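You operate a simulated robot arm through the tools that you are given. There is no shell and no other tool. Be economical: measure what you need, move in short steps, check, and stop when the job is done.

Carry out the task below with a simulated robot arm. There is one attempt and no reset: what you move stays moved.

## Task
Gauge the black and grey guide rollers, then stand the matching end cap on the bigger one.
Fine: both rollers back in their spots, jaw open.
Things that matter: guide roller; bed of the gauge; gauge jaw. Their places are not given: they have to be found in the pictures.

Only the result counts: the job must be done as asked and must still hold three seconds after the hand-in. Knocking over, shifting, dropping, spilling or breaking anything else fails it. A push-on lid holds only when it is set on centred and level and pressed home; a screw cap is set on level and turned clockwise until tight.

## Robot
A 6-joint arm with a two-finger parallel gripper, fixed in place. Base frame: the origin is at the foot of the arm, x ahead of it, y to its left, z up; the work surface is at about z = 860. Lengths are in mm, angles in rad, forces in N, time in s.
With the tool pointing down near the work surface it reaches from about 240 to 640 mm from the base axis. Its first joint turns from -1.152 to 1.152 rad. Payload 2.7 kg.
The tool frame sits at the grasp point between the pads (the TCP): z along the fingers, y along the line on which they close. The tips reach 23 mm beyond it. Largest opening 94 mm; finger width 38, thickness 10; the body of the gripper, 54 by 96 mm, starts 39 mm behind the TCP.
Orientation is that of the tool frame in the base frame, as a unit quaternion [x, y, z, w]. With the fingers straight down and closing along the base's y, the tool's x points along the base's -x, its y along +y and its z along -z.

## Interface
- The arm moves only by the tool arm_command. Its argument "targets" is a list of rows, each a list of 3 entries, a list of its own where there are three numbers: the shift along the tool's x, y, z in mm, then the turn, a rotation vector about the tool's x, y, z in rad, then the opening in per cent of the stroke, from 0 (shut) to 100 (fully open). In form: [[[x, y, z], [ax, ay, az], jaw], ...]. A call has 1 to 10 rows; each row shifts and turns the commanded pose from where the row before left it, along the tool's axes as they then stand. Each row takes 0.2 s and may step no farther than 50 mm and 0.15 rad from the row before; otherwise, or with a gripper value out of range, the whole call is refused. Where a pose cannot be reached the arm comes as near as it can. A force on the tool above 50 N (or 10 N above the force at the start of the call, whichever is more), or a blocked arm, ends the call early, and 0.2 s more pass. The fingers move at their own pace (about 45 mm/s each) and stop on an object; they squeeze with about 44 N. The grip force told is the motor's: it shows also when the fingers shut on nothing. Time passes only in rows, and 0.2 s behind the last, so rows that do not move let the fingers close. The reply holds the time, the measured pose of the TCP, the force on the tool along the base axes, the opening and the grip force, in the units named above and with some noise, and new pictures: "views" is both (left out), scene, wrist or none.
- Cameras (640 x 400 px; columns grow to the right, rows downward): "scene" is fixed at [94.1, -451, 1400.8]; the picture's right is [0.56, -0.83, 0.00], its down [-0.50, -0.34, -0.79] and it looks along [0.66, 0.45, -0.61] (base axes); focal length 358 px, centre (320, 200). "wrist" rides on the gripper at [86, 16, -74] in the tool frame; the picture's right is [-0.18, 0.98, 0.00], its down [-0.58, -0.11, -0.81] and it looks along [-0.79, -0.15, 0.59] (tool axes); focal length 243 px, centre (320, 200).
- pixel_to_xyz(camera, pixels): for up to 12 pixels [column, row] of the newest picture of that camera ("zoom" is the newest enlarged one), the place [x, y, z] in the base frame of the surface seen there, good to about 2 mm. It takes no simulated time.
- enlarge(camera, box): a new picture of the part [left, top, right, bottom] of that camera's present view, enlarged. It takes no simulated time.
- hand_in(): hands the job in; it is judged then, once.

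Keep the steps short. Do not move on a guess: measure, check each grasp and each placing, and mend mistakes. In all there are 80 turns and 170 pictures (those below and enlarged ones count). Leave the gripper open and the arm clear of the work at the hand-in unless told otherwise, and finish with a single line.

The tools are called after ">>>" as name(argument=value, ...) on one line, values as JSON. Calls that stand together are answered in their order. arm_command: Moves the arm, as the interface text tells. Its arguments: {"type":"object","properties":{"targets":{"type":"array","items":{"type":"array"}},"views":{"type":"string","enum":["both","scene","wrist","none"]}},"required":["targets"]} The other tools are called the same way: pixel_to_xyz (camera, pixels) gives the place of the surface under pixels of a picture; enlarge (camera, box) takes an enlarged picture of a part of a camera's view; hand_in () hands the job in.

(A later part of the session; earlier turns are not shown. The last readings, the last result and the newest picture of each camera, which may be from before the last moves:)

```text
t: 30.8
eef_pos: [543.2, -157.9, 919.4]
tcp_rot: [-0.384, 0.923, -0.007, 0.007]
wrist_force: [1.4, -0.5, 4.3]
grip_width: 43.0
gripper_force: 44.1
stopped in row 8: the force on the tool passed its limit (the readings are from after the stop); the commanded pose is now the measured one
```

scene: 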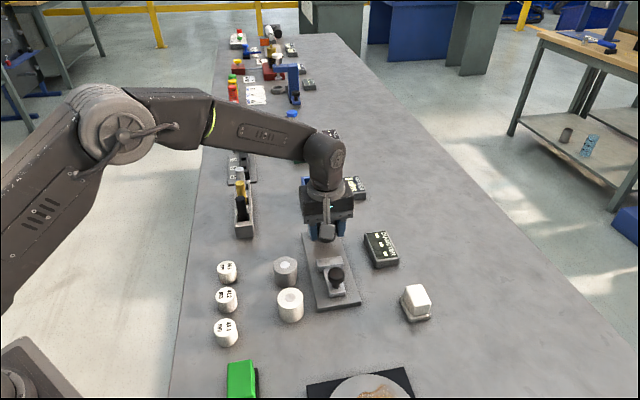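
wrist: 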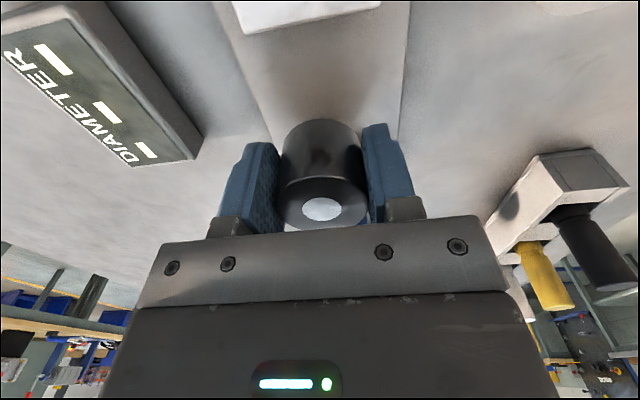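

The descent was stopped: the roller touched the anvil's top edge, presumably (z 919, u≈272). Rise straight and look.

>>> arm_command(targets=[[[2, 0, -15], [0, 0, 0], 30], [[2, 0, -20], [0, 0, 0], 30], [[0, 0, 0], [0, 0, 0], 30]])

>>> enlarge(camera="scene", box=[260, 180, 420, 280])

```text
t: 31.6
eef_pos: [539.0, -161.0, 955.1]
tcp_rot: [-0.384, 0.923, -0.004, 0.005]
wrist_force: [0.0, -0.7, -1.6]
grip_width: 43.1
gripper_force: 44.3
```

scene: 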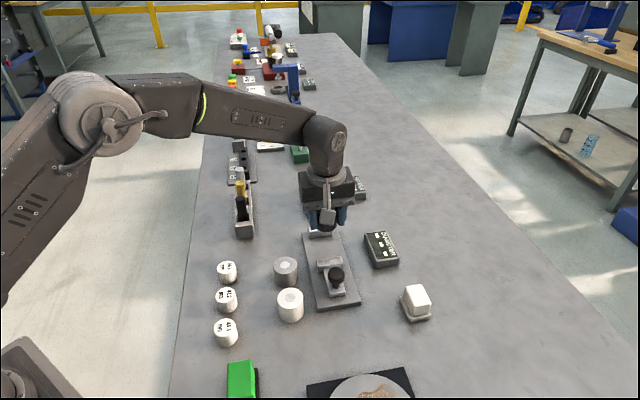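
wrist: 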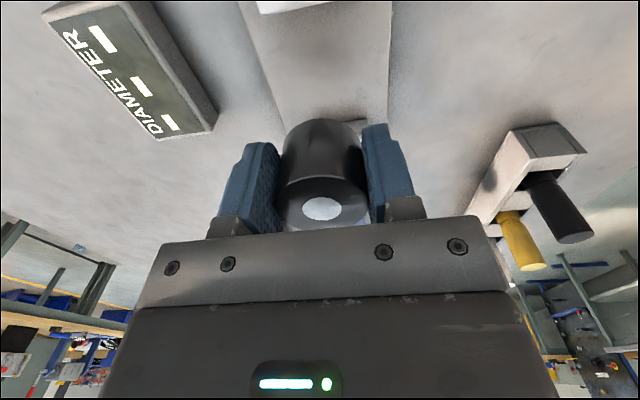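

```text
4.00 times, centred on (340, 230) of scene
```

zoom: 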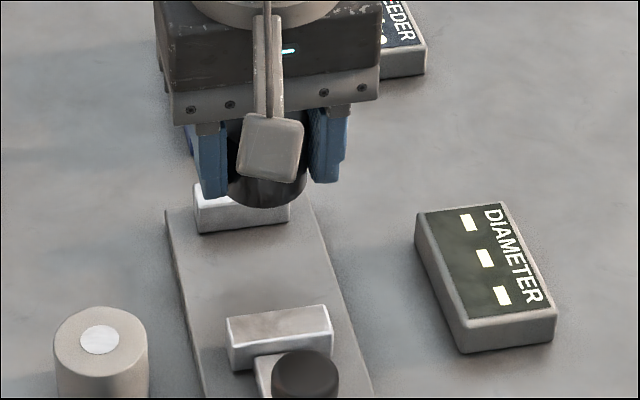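

The hand tilted ~0.7° when stopped. I correct this, and check whether the roller tilted in the grip by measuring its top.

>>> arm_command(targets=[[[0, 0, 0], [-0.011, 0.006, 0.003], 30], [[0, 0, 0], [0, 0, 0], 30]], views="wrist")

>>> enlarge(camera="wrist", box=[260, 110, 380, 240])

>>> pixel_to_xyz(camera="wrist", pixels=[[322, 208], [322, 197], [322, 219], [300, 206], [345, 206], [322, 185], [322, 227]])

```text
t: 32.2
eef_pos: [540.1, -161.7, 953.8]
tcp_rot: [-0.382, 0.924, -0.001, 0.001]
wrist_force: [0.6, -0.1, -2.5]
grip_width: 43.1
gripper_force: 44.0
```

wrist: 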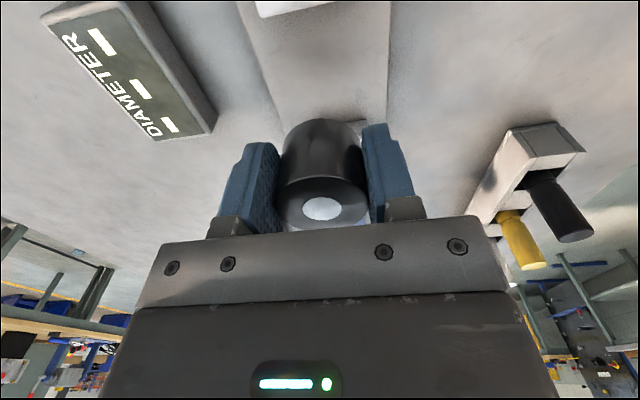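

```text
3.08 times, centred on (320, 175) of wrist
```

zoom: 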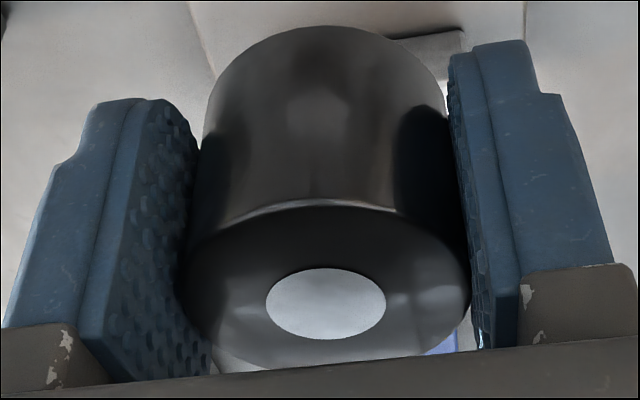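

```text
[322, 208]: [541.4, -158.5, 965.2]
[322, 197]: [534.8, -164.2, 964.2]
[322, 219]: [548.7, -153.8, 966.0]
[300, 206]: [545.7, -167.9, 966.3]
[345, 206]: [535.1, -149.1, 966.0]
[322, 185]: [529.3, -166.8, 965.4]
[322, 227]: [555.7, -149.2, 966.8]
```

The roller slid up ~2 mm and may lean slightly (front a bit up). Move 7 mm away from the anvil and 4 mm to the axis, then descend 45 mm in moderate steps.

>>> arm_command(targets=[[[7, 4, 0], [0, 0, 0], 30], [[0, 0, 0], [0, 0, 0], 30], [[0, 0, 15], [0, 0, 0], 30], [[0, 0, 15], [0, 0, 0], 30], [[0, 0, 15], [0, 0, 0], 30], [[0, 0, 0], [0, 0, 0], 30]])

>>> enlarge(camera="scene", box=[280, 200, 380, 280])

```text
t: 33.6
eef_pos: [532.2, -164.3, 908.2]
tcp_rot: [-0.383, 0.924, -0.002, 0.002]
wrist_force: [-0.4, 0.0, -2.8]
grip_width: 43.1
gripper_force: 44.1
```

scene: 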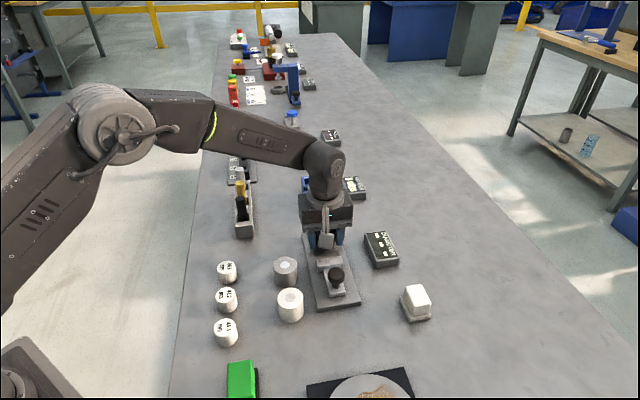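
wrist: 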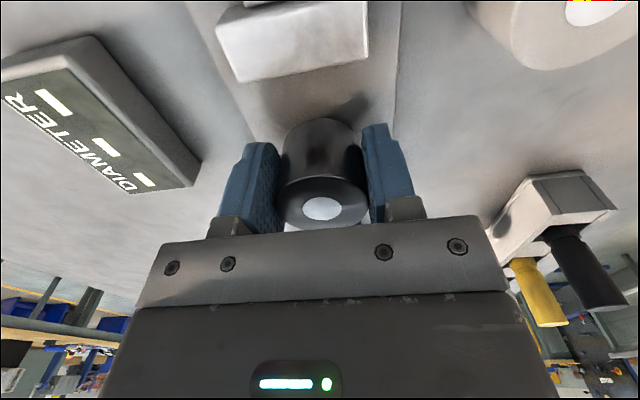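

```text
5.00 times, centred on (330, 240) of scene
```

zoom: 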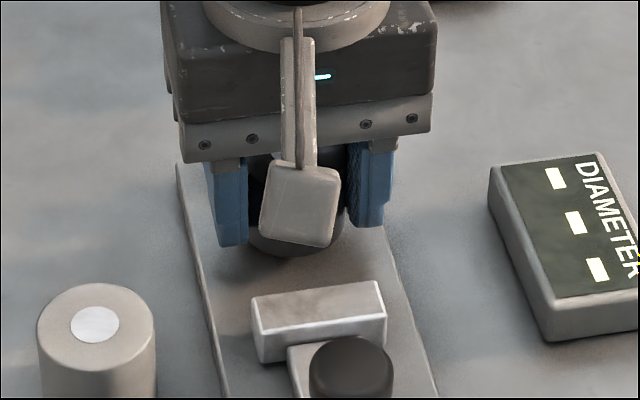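

Clear of the anvil now. Lower 5.5 mm, then probe.

>>> arm_command(targets=[[[0, 0, 5], [0, 0, 0], 30], [[0, 0, 0], [0, 0, 0], 30]], views="none")

>>> arm_command(targets=[[[0, 0, 1], [0, 0, 0], 30], [[0, 0, 0], [0, 0, 0], 30]], views="none")

>>> arm_command(targets=[[[0, 0, 0.8], [0, 0, 0], 30], [[0, 0, 0], [0, 0, 0], 30]], views="none")

```text
t: 34.2
eef_pos: [531.6, -162.6, 903.1]
tcp_rot: [-0.383, 0.924, -0.001, 0.002]
wrist_force: [0.0, -0.4, -2.2]
grip_width: 43.3
gripper_force: 44.4
```

```text
t: 34.8
eef_pos: [530.2, -162.2, 902.7]
tcp_rot: [-0.383, 0.924, -0.001, 0.002]
wrist_force: [0.2, -0.1, -1.4]
grip_width: 43.3
gripper_force: 43.9
```

```text
t: 35.4
eef_pos: [531.5, -162.3, 901.2]
tcp_rot: [-0.382, 0.924, -0.001, 0.001]
wrist_force: [0.3, 0.0, -2.0]
grip_width: 43.0
gripper_force: 43.8
```

>>> arm_command(targets=[[[0, 0, 0.8], [0, 0, 0], 30], [[0, 0, 0], [0, 0, 0], 30]], views="none")

>>> arm_command(targets=[[[0, 0, 0.8], [0, 0, 0], 30], [[0, 0, 0], [0, 0, 0], 30]], views="none")

```text
t: 36.0
eef_pos: [533.0, -163.6, 901.5]
tcp_rot: [-0.382, 0.924, -0.003, 0.002]
wrist_force: [-0.2, 1.2, 0.2]
grip_width: 43.2
gripper_force: 43.6
```

```text
t: 36.6
eef_pos: [531.4, -163.0, 901.4]
tcp_rot: [-0.383, 0.924, -0.001, 0.003]
wrist_force: [-1.1, 0.5, 9.9]
grip_width: 42.9
gripper_force: 44.0
```

Contact (+12 N). Release, rise 60, and move toward the knob side.

>>> arm_command(targets=[[[0, 0, 0], [0, 0, 0], 65], [[0, 0, 0], [0, 0, 0], 65], [[0, 0, 0], [0, 0, 0], 65], [[0, 0, -30], [0, 0, 0], 65], [[0, 0, -30], [0, 0, 0], 65], [[36, 0, 0], [0, 0, 0], 65], [[36, 0, 0], [0, 0, 0], 50], [[35, 0, 0], [0, 0, 0], 50], [[0, 0, 0], [0, 0, 0], 50]])

>>> enlarge(camera="scene", box=[280, 200, 400, 290])

```text
t: 38.6
eef_pos: [453.6, -238.5, 962.3]
tcp_rot: [-0.382, 0.924, -0.002, 0.002]
wrist_force: [-0.4, 1.2, -1.4]
grip_width: 47.2
gripper_force: 0.1
```

scene: 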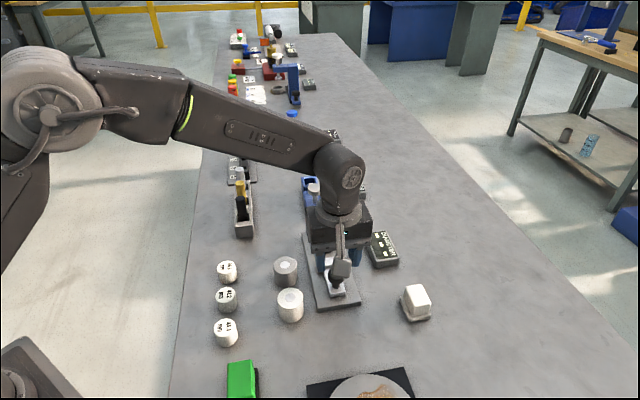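
wrist: 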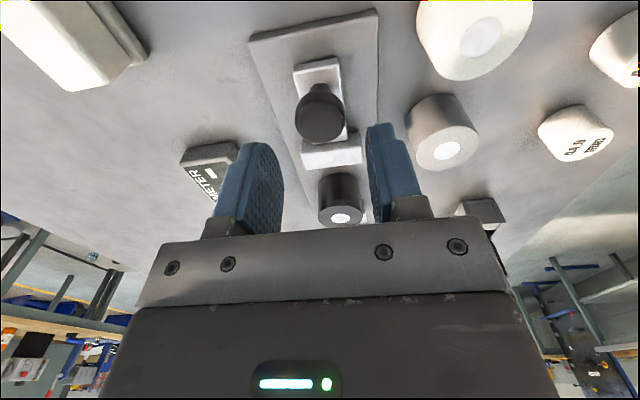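

```text
4.44 times, centred on (340, 245) of scene
```

zoom: 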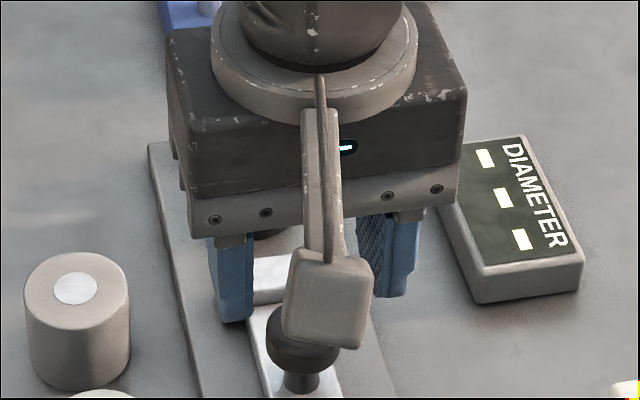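

Black stands on the bed. Descend on the knob and grip.

>>> arm_command(targets=[[[0, 0, 24], [0, 0, 0], 50], [[0, 0, 24], [0, 0, 0], 50], [[0, 0, 0], [0, 0, 0], 10], [[0, 0, 0], [0, 0, 0], 10], [[0, 0, 0], [0, 0, 0], 10]], views="wrist")

```text
t: 39.8
eef_pos: [456.2, -237.4, 912.7]
tcp_rot: [-0.382, 0.924, -0.003, 0.002]
wrist_force: [-4.1, 3.5, 2.2]
grip_width: 29.5
gripper_force: 45.2
```

wrist: 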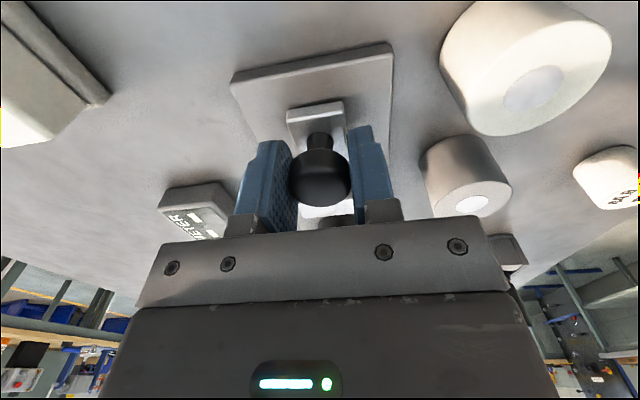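

Knob gripped with little side load. Slide 26 mm slowly.

>>> arm_command(targets=[[[-6, 0, 0], [0, 0, 0], 10], [[-6, 0, 0], [0, 0, 0], 10], [[-5, 0, 0], [0, 0, 0], 10], [[-3, 0, 0], [0, 0, 0], 10], [[-3, 0, 0], [0, 0, 0], 10], [[-3, 0, 0], [0, 0, 0], 10], [[0, 0, 0], [0, 0, 0], 10]], views="none")

>>> arm_command(targets=[[[-2, 0, 0], [0, 0, 0], 10], [[-2, 0, 0], [0, 0, 0], 10], [[-2, 0, 0], [0, 0, 0], 10], [[0, 0, 0], [0, 0, 0], 10]], views="scene")

```text
t: 41.4
eef_pos: [473.8, -219.9, 912.8]
tcp_rot: [-0.383, 0.924, 0.0, 0.001]
wrist_force: [-17.7, 18.3, 10.9]
grip_width: 29.3
gripper_force: 45.0
```

```text
t: 42.4
eef_pos: [477.9, -216.0, 912.5]
tcp_rot: [-0.383, 0.924, 0.0, 0.0]
wrist_force: [-20.0, 18.7, 13.7]
grip_width: 29.7
gripper_force: 45.1
```

scene: 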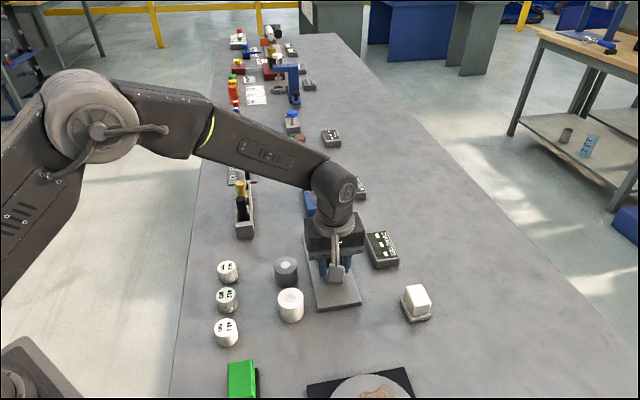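

u≈185; side force 27 N, relieve 2 mm sideways and 0.7 mm up, then continue.

>>> arm_command(targets=[[[0, 2, -0.7], [0, 0, 0], 10], [[-2, 0, 0], [0, 0, 0], 10], [[-2, 0, 0], [0, 0, 0], 10], [[0, 0, 0], [0, 0, 0], 10]], views="scene")

>>> enlarge(camera="scene", box=[290, 200, 410, 290])

```text
t: 43.4
eef_pos: [478.8, -213.9, 913.0]
tcp_rot: [-0.384, 0.924, -0.003, 0.002]
wrist_force: [1.9, -4.8, -8.3]
grip_width: 29.6
gripper_force: 45.3
```

scene: 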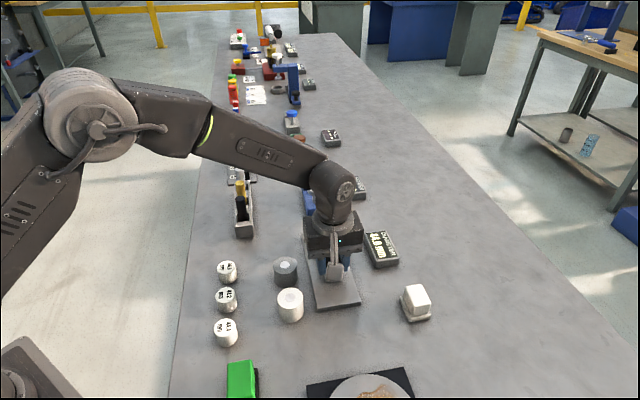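

```text
4.44 times, centred on (350, 245) of scene
```

zoom: 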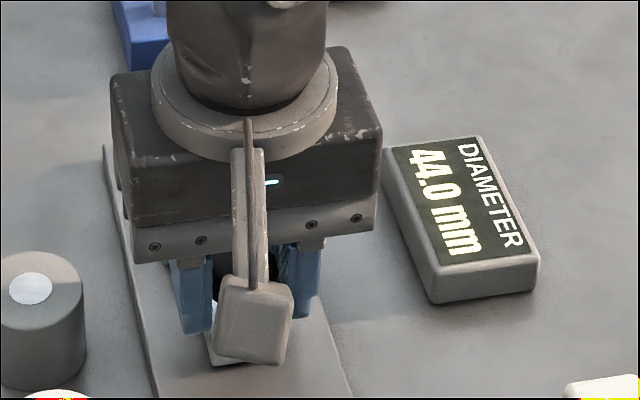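

Reads 44.0 mm. Confirm with a slight push and a close look.

>>> arm_command(targets=[[[-1.5, 0, 0], [0, 0, 0], 10], [[0, 0, 0], [0, 0, 0], 10]], views="none")

>>> enlarge(camera="scene", box=[360, 215, 420, 275])

```text
t: 44.0
eef_pos: [481.3, -213.9, 912.7]
tcp_rot: [-0.381, 0.924, -0.001, 0.001]
wrist_force: [-8.5, -18.4, -7.0]
grip_width: 29.7
gripper_force: 44.4
```

```text
6.67 times, centred on (390, 245) of scene
```

zoom: 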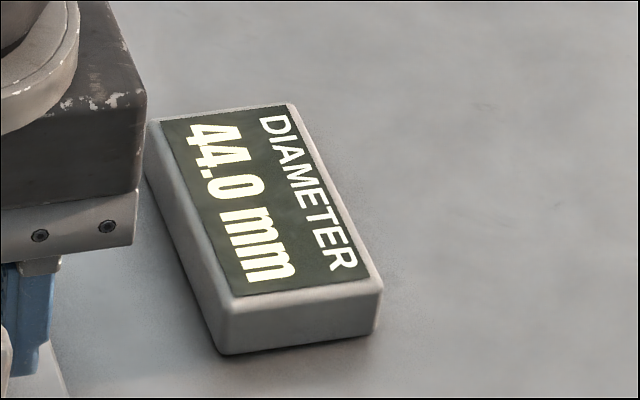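

Black 44.0, grey 44.2 → grey is bigger, needs the 44.2 cap. Slide the jaw back open.

>>> arm_command(targets=[[[3, 0, 0], [0, 0, 0], 10], [[10, 0, 0], [0, 0, 0], 10], [[10, 0, 0], [0, 0, 0], 10], [[10, 0, 0], [0, 0, 0], 10], [[5, 0, 0], [0, 0, 0], 10], [[0, 0, 0], [0, 0, 0], 10]], views="none")

```text
t: 45.4
eef_pos: [453.8, -239.2, 912.6]
tcp_rot: [-0.383, 0.924, -0.002, 0.003]
wrist_force: [16.8, -13.9, -9.1]
grip_width: 29.4
gripper_force: 45.3
```

Jaw is open (u≈152). Release, rise, move near the black roller and measure.

>>> arm_command(targets=[[[0, 0, 0], [0, 0, 0], 50], [[0, 0, 0], [0, 0, 0], 50], [[0, 0, -25], [0, 0, 0], 50], [[0, 0, -32], [-0.004, 0.003, 0], 50], [[-40, 0, 0], [0, 0, 0], 65], [[-40, 0, 0], [0, 0, 0], 65], [[0, 0, 0], [0, 0, 0], 65]])

>>> enlarge(camera="wrist", box=[240, 60, 400, 200])

```text
t: 47.0
eef_pos: [510.4, -180.2, 969.8]
tcp_rot: [-0.383, 0.924, -0.001, -0.001]
wrist_force: [0.4, -0.3, 0.2]
grip_width: 61.1
gripper_force: 0.1
```

scene: 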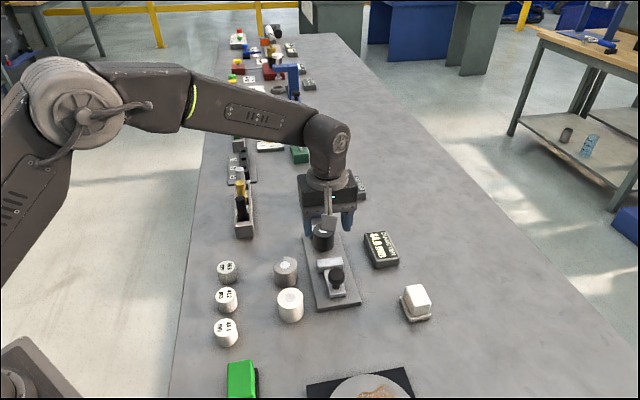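
wrist: 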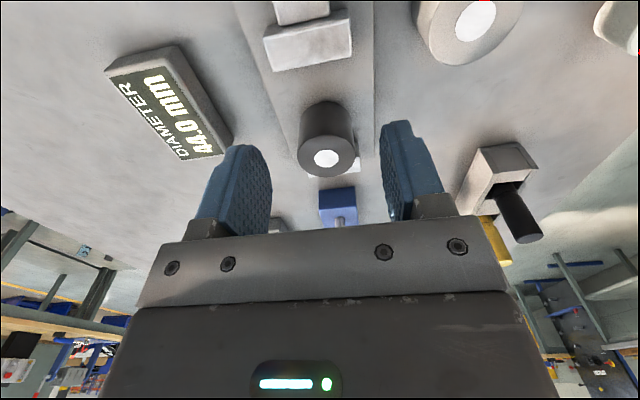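

```text
2.86 times, centred on (320, 130) of wrist
```

zoom: 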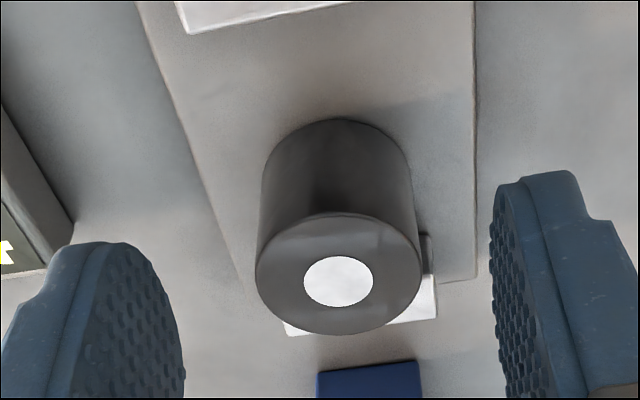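

Black seated at the anvil like grey was. Move to u≈270 (6 mm behind its centre), descend to z≈903, grip.

>>> arm_command(targets=[[[-36.3, -2.5, 0], [0, 0, 0], 65], [[0, 0, 0], [0, 0, 0], 65], [[0, 0, 25], [0, 0, 0], 65], [[0, 0, 25], [0, 0, 0], 65], [[0, 0, 17], [0, 0, 0], 65], [[0, 0, 0], [0, 0, 0], 65], [[0, 0, 0], [0, 0, 0], 30], [[0, 0, 0], [0, 0, 0], 30], [[0, 0, 0], [0, 0, 0], 30]], views="wrist")

```text
t: 49.0
eef_pos: [538.4, -157.0, 900.9]
tcp_rot: [-0.382, 0.924, 0.0, -0.001]
wrist_force: [0.3, 0.5, -0.2]
grip_width: 43.2
gripper_force: 43.9
```

wrist: 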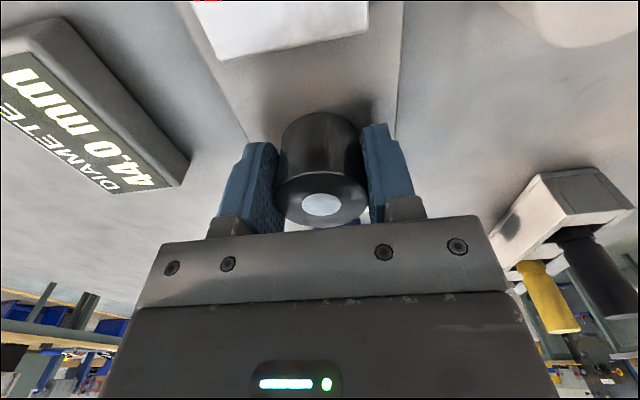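

Gripped; the disc is at (321,204), same as at its first pick, so return TCP to u≈274.9, v≈404.9.

>>> arm_command(targets=[[[1, 0, -5], [0, 0, 0], 30], [[0, 0, -25], [0, 0, 0], 30], [[0, 0, -25], [0, 0, 0], 30], [[-2, 29, 0], [0, 0, 0], 30], [[-2, 29, 0], [0, 0, 0], 30], [[-2.2, 28.8, 0], [0, 0, 0], 30], [[0, 0, 0], [0, 0, 0], 30], [[0, 0, 25], [0, 0, 0], 30], [[0, 0, 25], [0, 0, 0], 30], [[0, 0, 0], [0, 0, 0], 30]], views="wrist")

```text
t: 51.2
eef_pos: [479.0, -92.4, 908.5]
tcp_rot: [-0.383, 0.924, 0.001, 0.0]
wrist_force: [-0.9, 0.8, -2.5]
grip_width: 42.8
gripper_force: 44.2
```

wrist: 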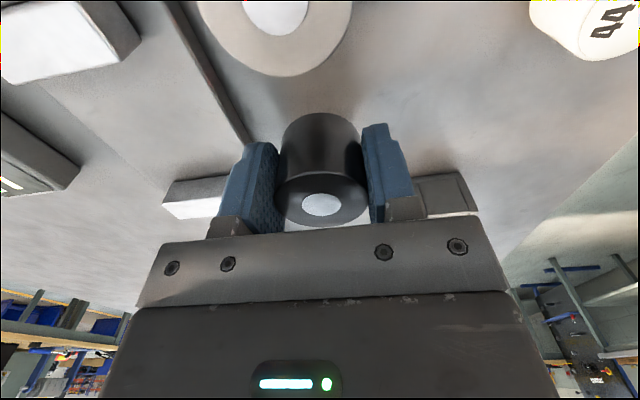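

Lower 15 mm, then probe.

>>> arm_command(targets=[[[-1, -0.6, 8], [0, 0, 0], 30], [[0, 0, 7], [0, 0, 0], 30], [[0, 0, 0], [0, 0, 0], 30]], views="none")

>>> arm_command(targets=[[[0, 0, 1], [0, 0, 0], 30], [[0, 0, 0], [0, 0, 0], 30]], views="none")

>>> arm_command(targets=[[[0, 0, 0.7], [0, 0, 0], 30], [[0, 0, 0], [0, 0, 0], 30]], views="none")

```text
t: 52.0
eef_pos: [480.8, -92.2, 892.9]
tcp_rot: [-0.383, 0.924, 0.0, -0.001]
wrist_force: [0.3, 0.0, -2.2]
grip_width: 43.2
gripper_force: 44.1
```

```text
t: 52.6
eef_pos: [481.2, -92.6, 891.1]
tcp_rot: [-0.383, 0.924, 0.0, -0.001]
wrist_force: [0.6, 0.2, -2.9]
grip_width: 43.1
gripper_force: 43.7
```

```text
t: 53.2
eef_pos: [480.9, -91.9, 890.7]
tcp_rot: [-0.382, 0.924, 0.0, -0.001]
wrist_force: [0.0, 0.4, -2.4]
grip_width: 42.9
gripper_force: 43.4
```

>>> arm_command(targets=[[[0, 0, 0.7], [0, 0, 0], 30], [[0, 0, 0], [0, 0, 0], 30]], views="none")

>>> arm_command(targets=[[[0, 0, 0.7], [0, 0, 0], 30], [[0, 0, 0], [0, 0, 0], 30]], views="none")

```text
t: 53.8
eef_pos: [480.8, -92.3, 888.7]
tcp_rot: [-0.383, 0.924, 0.0, 0.0]
wrist_force: [-2.1, -1.7, 5.4]
grip_width: 43.2
gripper_force: 44.2
```

```text
t: 54.4
eef_pos: [479.8, -91.5, 890.5]
tcp_rot: [-0.383, 0.924, -0.001, 0.001]
wrist_force: [-2.8, -0.6, 15.0]
grip_width: 43.4
gripper_force: 43.2
```

Contact. Release, rise 70, and travel above the middle (44.2) cap.

>>> arm_command(targets=[[[0, 0, -0.7], [0, 0, 0], 65], [[0, 0, 0], [0, 0, 0], 65], [[0, 0, 0], [0, 0, 0], 65], [[0, 0, -35], [0, 0, 0], 65], [[0, 0, -35], [0, 0, 0], 65], [[28, 27, 0], [0, 0, 0], 65], [[28, 27, 0], [0, 0, 0], 65], [[28, 27, 0], [0, 0, 0], 65], [[27, 26, 0], [0, 0, 0], 65], [[0, 0, 0], [0, 0, 0], 65]])

>>> enlarge(camera="scene", box=[200, 210, 360, 310])

>>> enlarge(camera="wrist", box=[240, 60, 400, 200])

```text
t: 56.6
eef_pos: [326.2, -96.1, 958.4]
tcp_rot: [-0.383, 0.924, 0.001, 0.0]
wrist_force: [0.0, 0.6, -0.9]
grip_width: 61.2
gripper_force: 0.0
```

scene: 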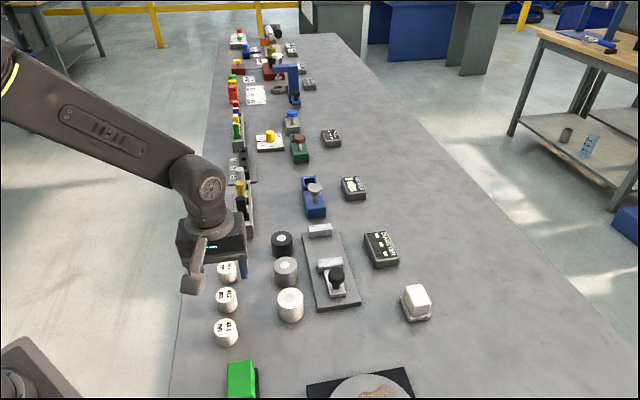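
wrist: 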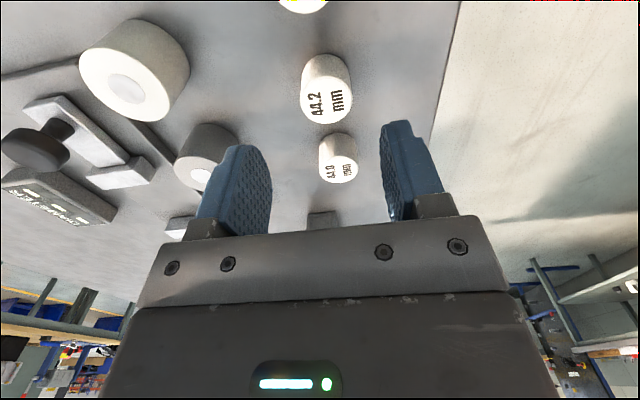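

```text
4.00 times, centred on (280, 260) of scene
```

zoom: 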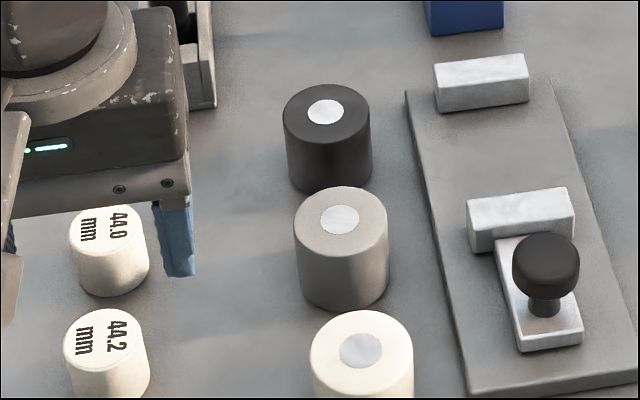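

```text
2.86 times, centred on (320, 130) of wrist
```

zoom: 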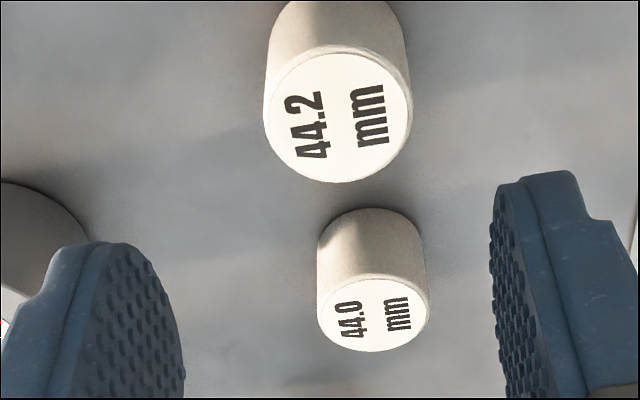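

Black is back (disc (326,111) vs (325,110)), jaw as at the start. Measure the 44.2 cap's top, and grey's top for placing.

>>> pixel_to_xyz(camera="zoom", pixels=[[338, 117], [268, 105], [409, 105], [340, 178], [338, 60]])

>>> pixel_to_xyz(camera="scene", pixels=[[285, 264.9], [275.5, 264], [294.5, 264], [285, 274], [285, 258], [225.5, 296], [217, 297], [236, 295], [228, 306], [226, 289]])

```text
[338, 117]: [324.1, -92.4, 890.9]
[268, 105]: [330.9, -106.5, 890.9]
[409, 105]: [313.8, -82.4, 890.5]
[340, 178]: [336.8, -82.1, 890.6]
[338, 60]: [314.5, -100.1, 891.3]
```

```text
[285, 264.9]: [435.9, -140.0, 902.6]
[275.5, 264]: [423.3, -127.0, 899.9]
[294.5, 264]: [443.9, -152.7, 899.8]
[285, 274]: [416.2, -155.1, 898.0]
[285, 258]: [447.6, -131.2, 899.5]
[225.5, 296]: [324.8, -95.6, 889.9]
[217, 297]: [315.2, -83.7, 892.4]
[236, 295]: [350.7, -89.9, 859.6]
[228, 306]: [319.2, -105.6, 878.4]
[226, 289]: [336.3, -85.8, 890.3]
```

Cap about 32 mm wide, 30 high, at u≈163, v≈296. For exact centring I'll first close on it across v (self-centring) and read v. Descend to z≈886.

>>> arm_command(targets=[[[0, 2.5, 0], [0, 0, 0], 60], [[0, 0, 25], [0, 0, 0], 60], [[0, 0, 25], [0, 0, 0], 60], [[0, 0, 22], [0, 0, 0], 60], [[0, 0, 0], [0, 0, 0], 60], [[0, 0, 0], [0, 0, 0], 15], [[0, 0, 0], [0, 0, 0], 15], [[0, 0, 0], [0, 0, 0], 15]])

>>> arm_command(targets=[[[0, 0, 0], [0, 0, 0], 15]], views="none")

>>> arm_command(targets=[[[0, 0, 0], [0, 0, 0], 15]], views="none")

```text
t: 58.4
eef_pos: [325.4, -93.0, 887.9]
tcp_rot: [-0.382, 0.924, -0.001, 0.0]
wrist_force: [-0.4, -0.1, -0.7]
grip_width: 32.4
gripper_force: 43.7
```

scene: 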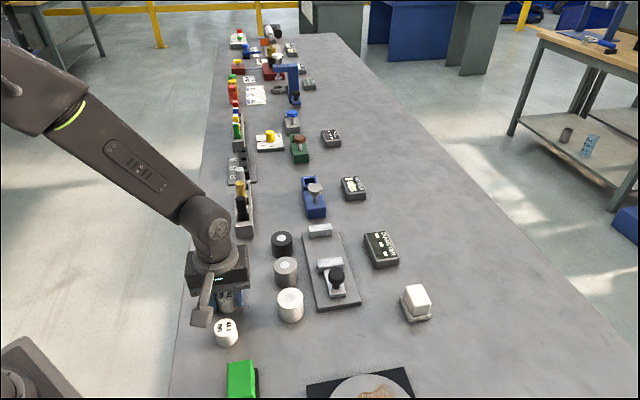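
wrist: 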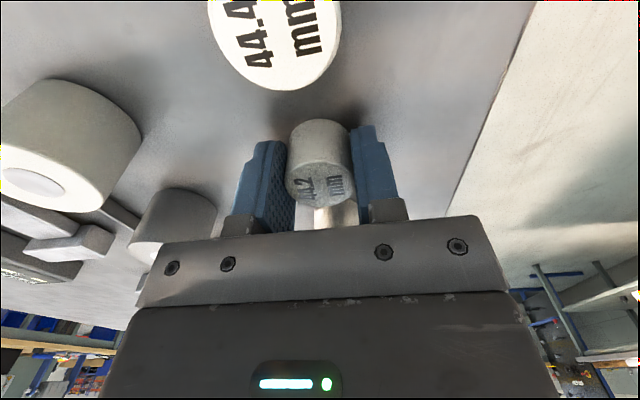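

```text
t: 58.8
eef_pos: [325.9, -91.8, 887.9]
tcp_rot: [-0.383, 0.924, -0.001, 0.001]
wrist_force: [-0.3, 0.3, 0.6]
grip_width: 32.6
gripper_force: 43.9
```

```text
t: 59.2
eef_pos: [325.7, -92.1, 888.3]
tcp_rot: [-0.382, 0.924, 0.001, 0.0]
wrist_force: [-0.4, -0.2, -0.5]
grip_width: 32.3
gripper_force: 43.8
```

Cap axis v = 295.6 (TCP u 165.0). Release, rise 55, and start turning 90° for a cross measurement along u.

>>> arm_command(targets=[[[0, 0, 0], [0, 0, 0], 60], [[0, 0, 0], [0, 0, 0], 60], [[0, 0, -30], [0, 0, 0], 60], [[0, 0, -30], [0, 0, 0], 60], [[0, 0, 0], [0, 0, 0.1428], 60], [[0, 0, 0], [0, 0, 0.1428], 60], [[0, 0, 0], [0, 0, 0.1428], 60], [[0, 0, 0], [0, 0, 0.1428], 60], [[0, 0, 0], [0, 0, 0.1428], 60], [[0, 0, 0], [0, 0, 0.1428], 60]], views="none")

>>> arm_command(targets=[[[0, 0, 0], [0, 0, 0.1428], 60], [[0, 0, 0], [0, 0, 0.1428], 60], [[0, 0, 0], [0, 0, 0.1428], 60], [[0, 0, 0], [0, 0, 0.1428], 60], [[0, 0, 0], [0, 0, 0.1428], 60], [[0, 0, 0], [0, 0, 0], 60]])

```text
t: 61.4
eef_pos: [324.4, -92.4, 948.8]
tcp_rot: [0.037, 0.999, 0.0, 0.0]
wrist_force: [0.4, -0.3, -0.8]
grip_width: 56.5
gripper_force: 0.0
```

```text
t: 62.8
eef_pos: [324.3, -91.7, 947.0]
tcp_rot: [0.383, 0.924, 0.0, -0.001]
wrist_force: [0.2, 0.3, 0.6]
grip_width: 56.4
gripper_force: 0.0
```

scene: 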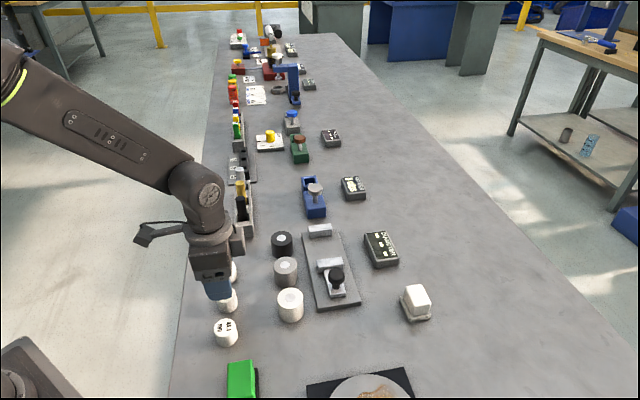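
wrist: 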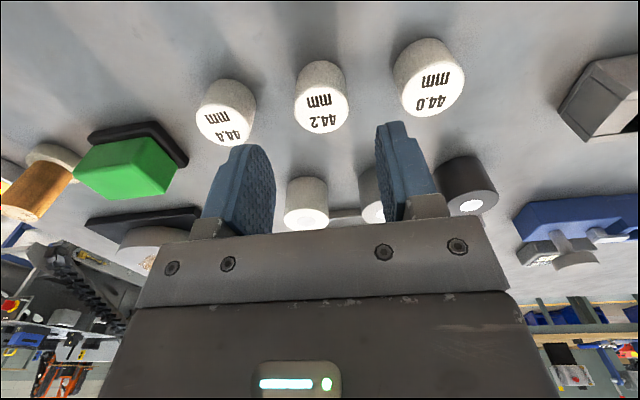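

Hand now closes along u. Move above grey (u≈207, v≈404) and look.

>>> arm_command(targets=[[[-37, 14.2, 0], [0, 0, 0], 65], [[-37, 14.2, 0], [0, 0, 0], 65], [[-36, 14.1, 0], [0, 0, 0], 65], [[0, 0, 0], [0, 0, 0], 65]])

```text
t: 63.8
eef_pos: [433.2, -142.0, 948.2]
tcp_rot: [0.382, 0.924, 0.0, 0.0]
wrist_force: [0.4, -0.3, 0.8]
grip_width: 61.1
gripper_force: 0.0
```

scene: 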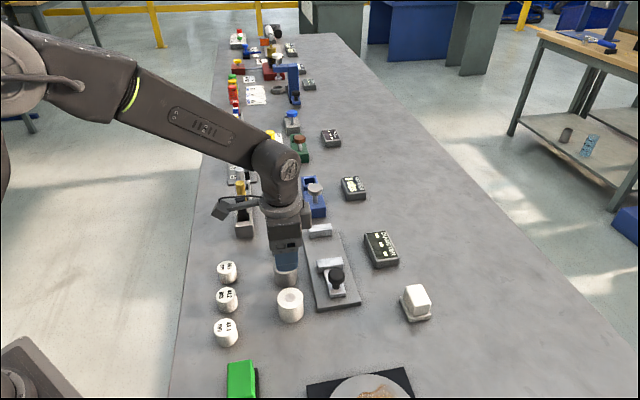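
wrist: 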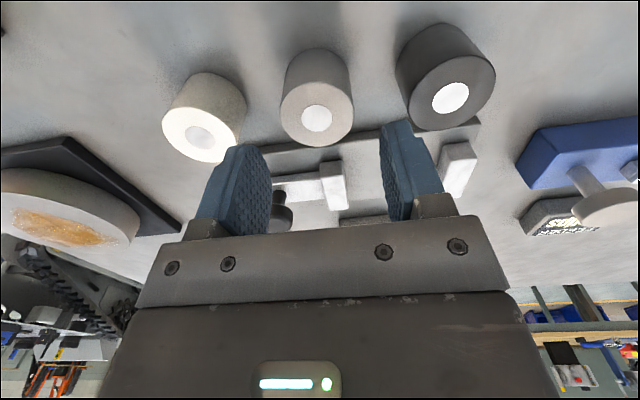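

Let me accurately compare grey's disc at (316,118) with the hand's position before fetching the cap.

>>> enlarge(camera="wrist", box=[260, 40, 380, 160])

>>> pixel_to_xyz(camera="wrist", pixels=[[316, 118], [282, 110], [352, 110], [316, 146], [444, 98], [200, 136]])

```text
3.33 times, centred on (320, 100) of wrist
```

zoom: 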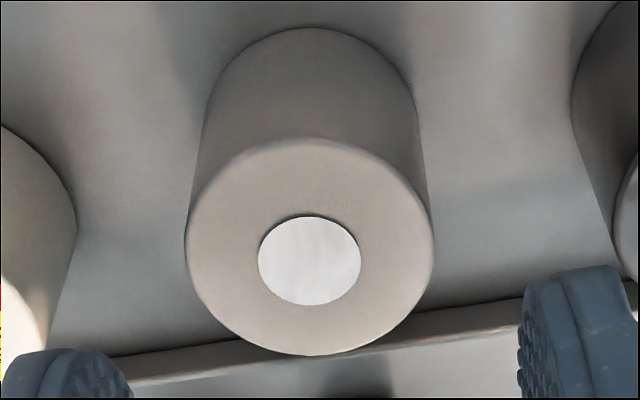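

```text
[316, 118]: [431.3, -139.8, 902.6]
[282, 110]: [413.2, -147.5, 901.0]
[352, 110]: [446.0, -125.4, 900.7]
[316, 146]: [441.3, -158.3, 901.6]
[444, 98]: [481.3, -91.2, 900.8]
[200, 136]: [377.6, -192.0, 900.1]
```

Estimates for grey: u≈205.8, v≈404. I'll close lightly on it along u right here (self-centres it within ~1 mm) so that the cap can be placed at exactly the same hand position.

>>> arm_command(targets=[[[1, -0.4, 23], [0, 0, 0], 65], [[0, 0, 23], [0, 0, 0], 65], [[0, 0, 0], [0, 0, 0], 65], [[0, 0, 0], [0, 0, 0], 42], [[0, 0, 0], [0, 0, 0], 42], [[0, 0, 0], [0, 0, 0], 42]], views="wrist")

>>> arm_command(targets=[[[0, 0, 0], [0, 0, 0], 42]], views="none")

>>> arm_command(targets=[[[0, 0, 0], [0, 0, 0], 42]], views="none")

```text
t: 65.2
eef_pos: [433.5, -140.8, 901.3]
tcp_rot: [0.382, 0.924, 0.0, 0.0]
wrist_force: [-0.1, 0.8, 0.0]
grip_width: 43.1
gripper_force: 44.1
```

wrist: 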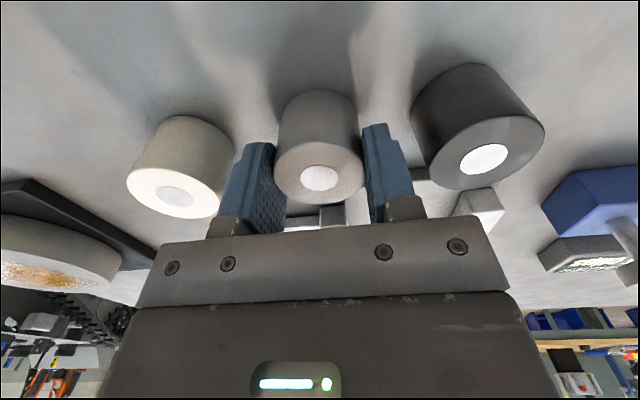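

```text
t: 65.6
eef_pos: [433.0, -140.4, 902.8]
tcp_rot: [0.382, 0.924, -0.001, -0.001]
wrist_force: [-0.1, -0.3, 0.6]
grip_width: 43.2
gripper_force: 44.0
```

```text
t: 66.0
eef_pos: [434.2, -140.9, 901.0]
tcp_rot: [0.383, 0.924, -0.001, -0.001]
wrist_force: [0.1, 0.0, 0.4]
grip_width: 43.2
gripper_force: 43.9
```

Grey is held at u=207.1. Now release, rise, and move exactly (−42.1 in u, −110.5 in v) to above the 44.2 cap.

>>> arm_command(targets=[[[0, 0, 0], [0, 0, 0], 65], [[0, 0, 0], [0, 0, 0], 65], [[0, 0, -25], [0, 0, 0], 65], [[0, 0, -25], [0, 0, 0], 65], [[36.9, -14.1, 0], [0, 0, 0], 55], [[36.8, -14, 0], [0, 0, 0], 55], [[36.8, -14, 0], [0, 0, 0], 55], [[0, 0, 0], [0, 0, 0], 55]])

>>> enlarge(camera="scene", box=[200, 210, 360, 310])

```text
t: 67.8
eef_pos: [325.9, -92.7, 953.2]
tcp_rot: [0.383, 0.924, 0.0, -0.001]
wrist_force: [-0.2, -0.1, 0.5]
grip_width: 51.6
gripper_force: 0.1
```

scene: 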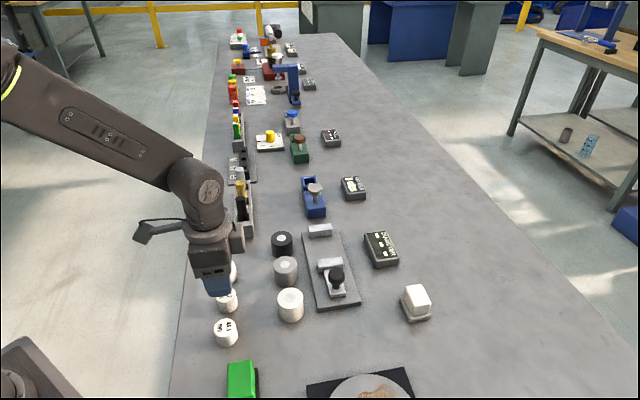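
wrist: 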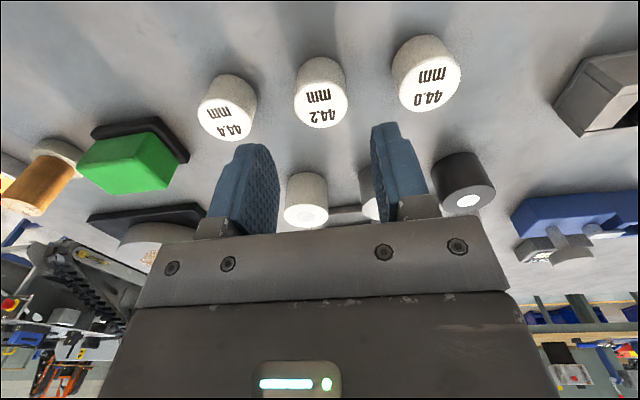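

```text
4.00 times, centred on (280, 260) of scene
```

zoom: 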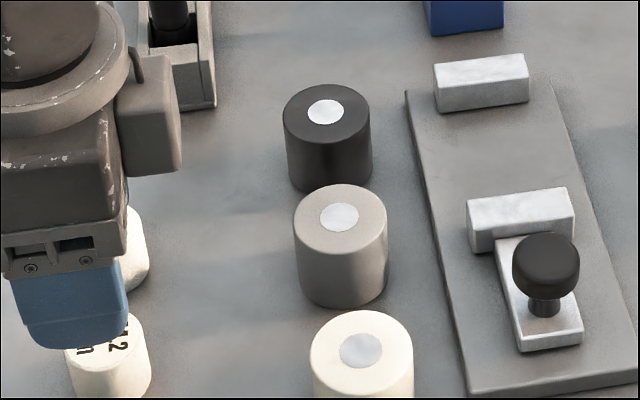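

Grey shifted ≤2 mm from its start, fine. Descend onto the 44.2 cap to z≈887.5 and grip along u.

>>> arm_command(targets=[[[0, 0, 25], [0, 0, 0], 55], [[0, 0, 25], [0, 0, 0], 55], [[0, 0, 15.5], [0, 0, 0], 55], [[0, 0, 0], [0, 0, 0], 55], [[0, 0, 0], [0, 0, 0], 15], [[0, 0, 0], [0, 0, 0], 15], [[0, 0, 0], [0, 0, 0], 15]])

```text
t: 69.4
eef_pos: [323.6, -90.6, 887.4]
tcp_rot: [0.383, 0.924, 0.0, 0.0]
wrist_force: [-0.2, 0.2, -0.2]
grip_width: 32.5
gripper_force: 44.0
```

scene: 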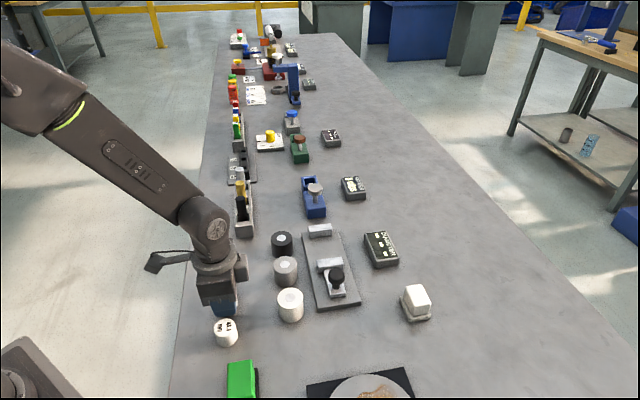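
wrist: 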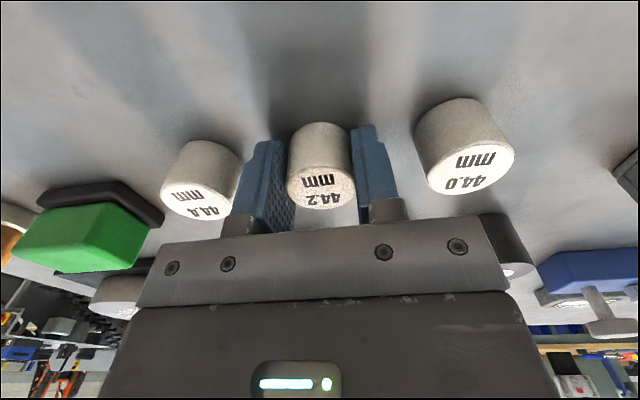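

Cap gripped (32.5 mm). Lift 65, move (+42.1 u, +108.8 v) above grey, and go down to ~4 mm above.

>>> arm_command(targets=[[[0, 0, -35], [0, 0, 0], 15], [[0, 0, -30], [0, 0, 0], 15], [[-36.3, 14.1, 0], [0, 0, 0], 15], [[-36.3, 14, 0], [0, 0, 0], 15], [[-36.2, 14, 0], [0, 0, 0], 15], [[0, 0, 0], [0, 0, 0], 15], [[0, 0, 10], [0, 0, 0], 15], [[0, 0, 10], [0, 0, 0], 15], [[0, 0, 0], [0, 0, 0], 15]])

>>> enlarge(camera="scene", box=[240, 220, 340, 300])

>>> enlarge(camera="wrist", box=[240, 80, 400, 220])

```text
t: 71.4
eef_pos: [431.1, -137.7, 931.7]
tcp_rot: [0.383, 0.924, 0.0, 0.001]
wrist_force: [-0.2, -0.4, -0.3]
grip_width: 32.3
gripper_force: 44.1
```

scene: 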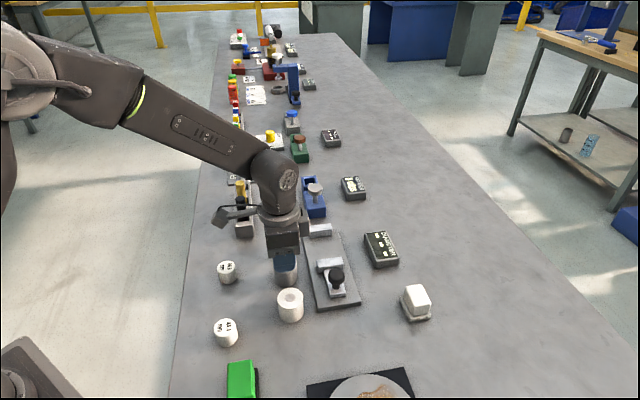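
wrist: 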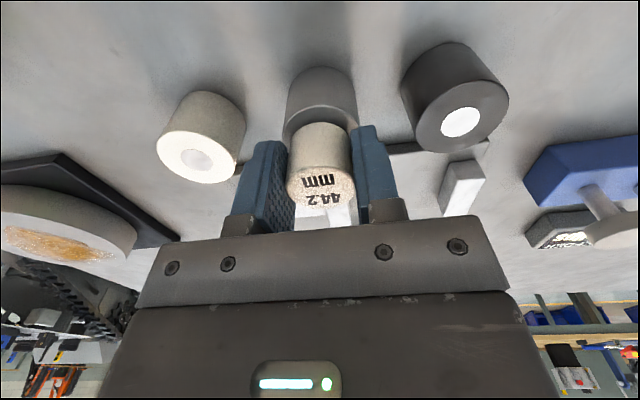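

```text
5.00 times, centred on (290, 260) of scene
```

zoom: 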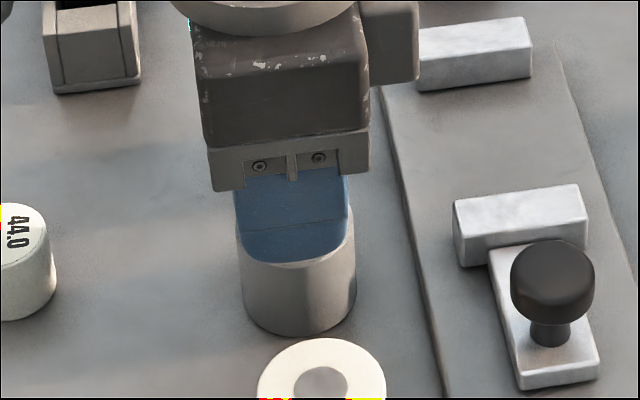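

```text
2.86 times, centred on (320, 150) of wrist
```

zoom: 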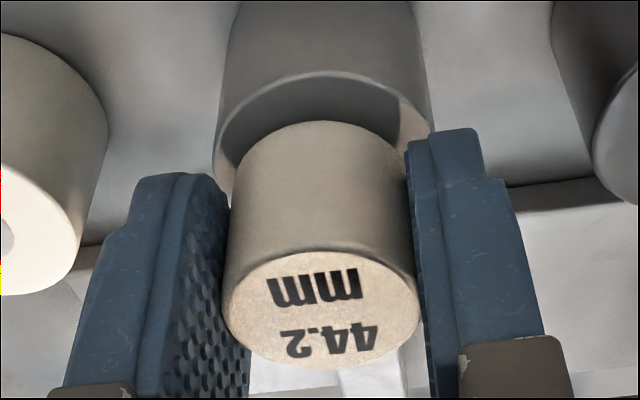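

Held ~4 mm above grey. Measure rim points of both from this zoom to check the centring in v.

>>> pixel_to_xyz(camera="zoom", pixels=[[322, 78], [322, 126], [320, 256], [322, 362], [222, 160], [428, 145], [322, 310]])

>>> arm_command(targets=[[[0, 0, 0], [0, 0, 0], 15]], views="none")

>>> arm_command(targets=[[[0, 0, 0], [0, 0, 0], 15]], views="none")

```text
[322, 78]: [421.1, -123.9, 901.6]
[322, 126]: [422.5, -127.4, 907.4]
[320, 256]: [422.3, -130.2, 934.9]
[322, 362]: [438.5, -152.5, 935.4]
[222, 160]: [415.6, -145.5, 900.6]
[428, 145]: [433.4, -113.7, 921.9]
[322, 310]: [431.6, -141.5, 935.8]
```

```text
t: 71.8
eef_pos: [430.6, -139.0, 930.8]
tcp_rot: [0.383, 0.924, -0.001, 0.0]
wrist_force: [-0.5, 0.8, -0.2]
grip_width: 32.6
gripper_force: 43.6
```

```text
t: 72.2
eef_pos: [430.3, -138.2, 930.1]
tcp_rot: [0.383, 0.924, 0.0, 0.0]
wrist_force: [-0.5, 0.0, 0.0]
grip_width: 32.3
gripper_force: 44.4
```

Cap centre is v≈404.5, roller ≈405.5: shift 1 mm in +v, then lower in probes.

>>> arm_command(targets=[[[-1, 0, 0], [0, 0, 0], 15], [[0, 0, 1.5], [0, 0, 0], 15], [[0, 0, 0], [0, 0, 0], 15]], views="none")

>>> arm_command(targets=[[[0, 0, 0.8], [0, 0, 0], 15], [[0, 0, 0], [0, 0, 0], 15]], views="none")

>>> arm_command(targets=[[[0, 0, 0.7], [0, 0, 0], 15], [[0, 0, 0], [0, 0, 0], 15]], views="none")

```text
t: 73.0
eef_pos: [431.0, -140.3, 929.3]
tcp_rot: [0.383, 0.924, 0.001, 0.0]
wrist_force: [-0.6, 0.7, -1.2]
grip_width: 32.4
gripper_force: 43.9
```

```text
t: 73.6
eef_pos: [430.8, -139.7, 928.5]
tcp_rot: [0.382, 0.924, -0.001, 0.0]
wrist_force: [0.8, -0.3, 0.7]
grip_width: 32.4
gripper_force: 44.1
```

```text
t: 74.2
eef_pos: [431.2, -140.0, 928.1]
tcp_rot: [0.383, 0.924, 0.0, -0.001]
wrist_force: [-0.4, 0.4, -0.2]
grip_width: 32.4
gripper_force: 43.8
```

>>> arm_command(targets=[[[0, 0, 0.7], [0, 0, 0], 15], [[0, 0, 0], [0, 0, 0], 15]], views="none")

>>> arm_command(targets=[[[0, 0, 0.7], [0, 0, 0], 15], [[0, 0, 0], [0, 0, 0], 15]], views="wrist")

```text
t: 74.8
eef_pos: [431.4, -139.8, 927.2]
tcp_rot: [0.382, 0.924, -0.001, -0.001]
wrist_force: [0.1, -0.1, -0.4]
grip_width: 32.3
gripper_force: 43.9
```

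```text
t: 75.4
eef_pos: [430.9, -140.6, 928.7]
tcp_rot: [0.383, 0.924, 0.0, 0.001]
wrist_force: [-1.8, -0.4, 8.3]
grip_width: 32.1
gripper_force: 43.6
```

wrist: 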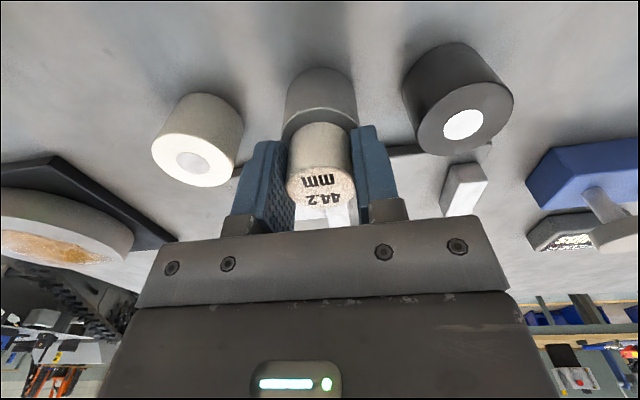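

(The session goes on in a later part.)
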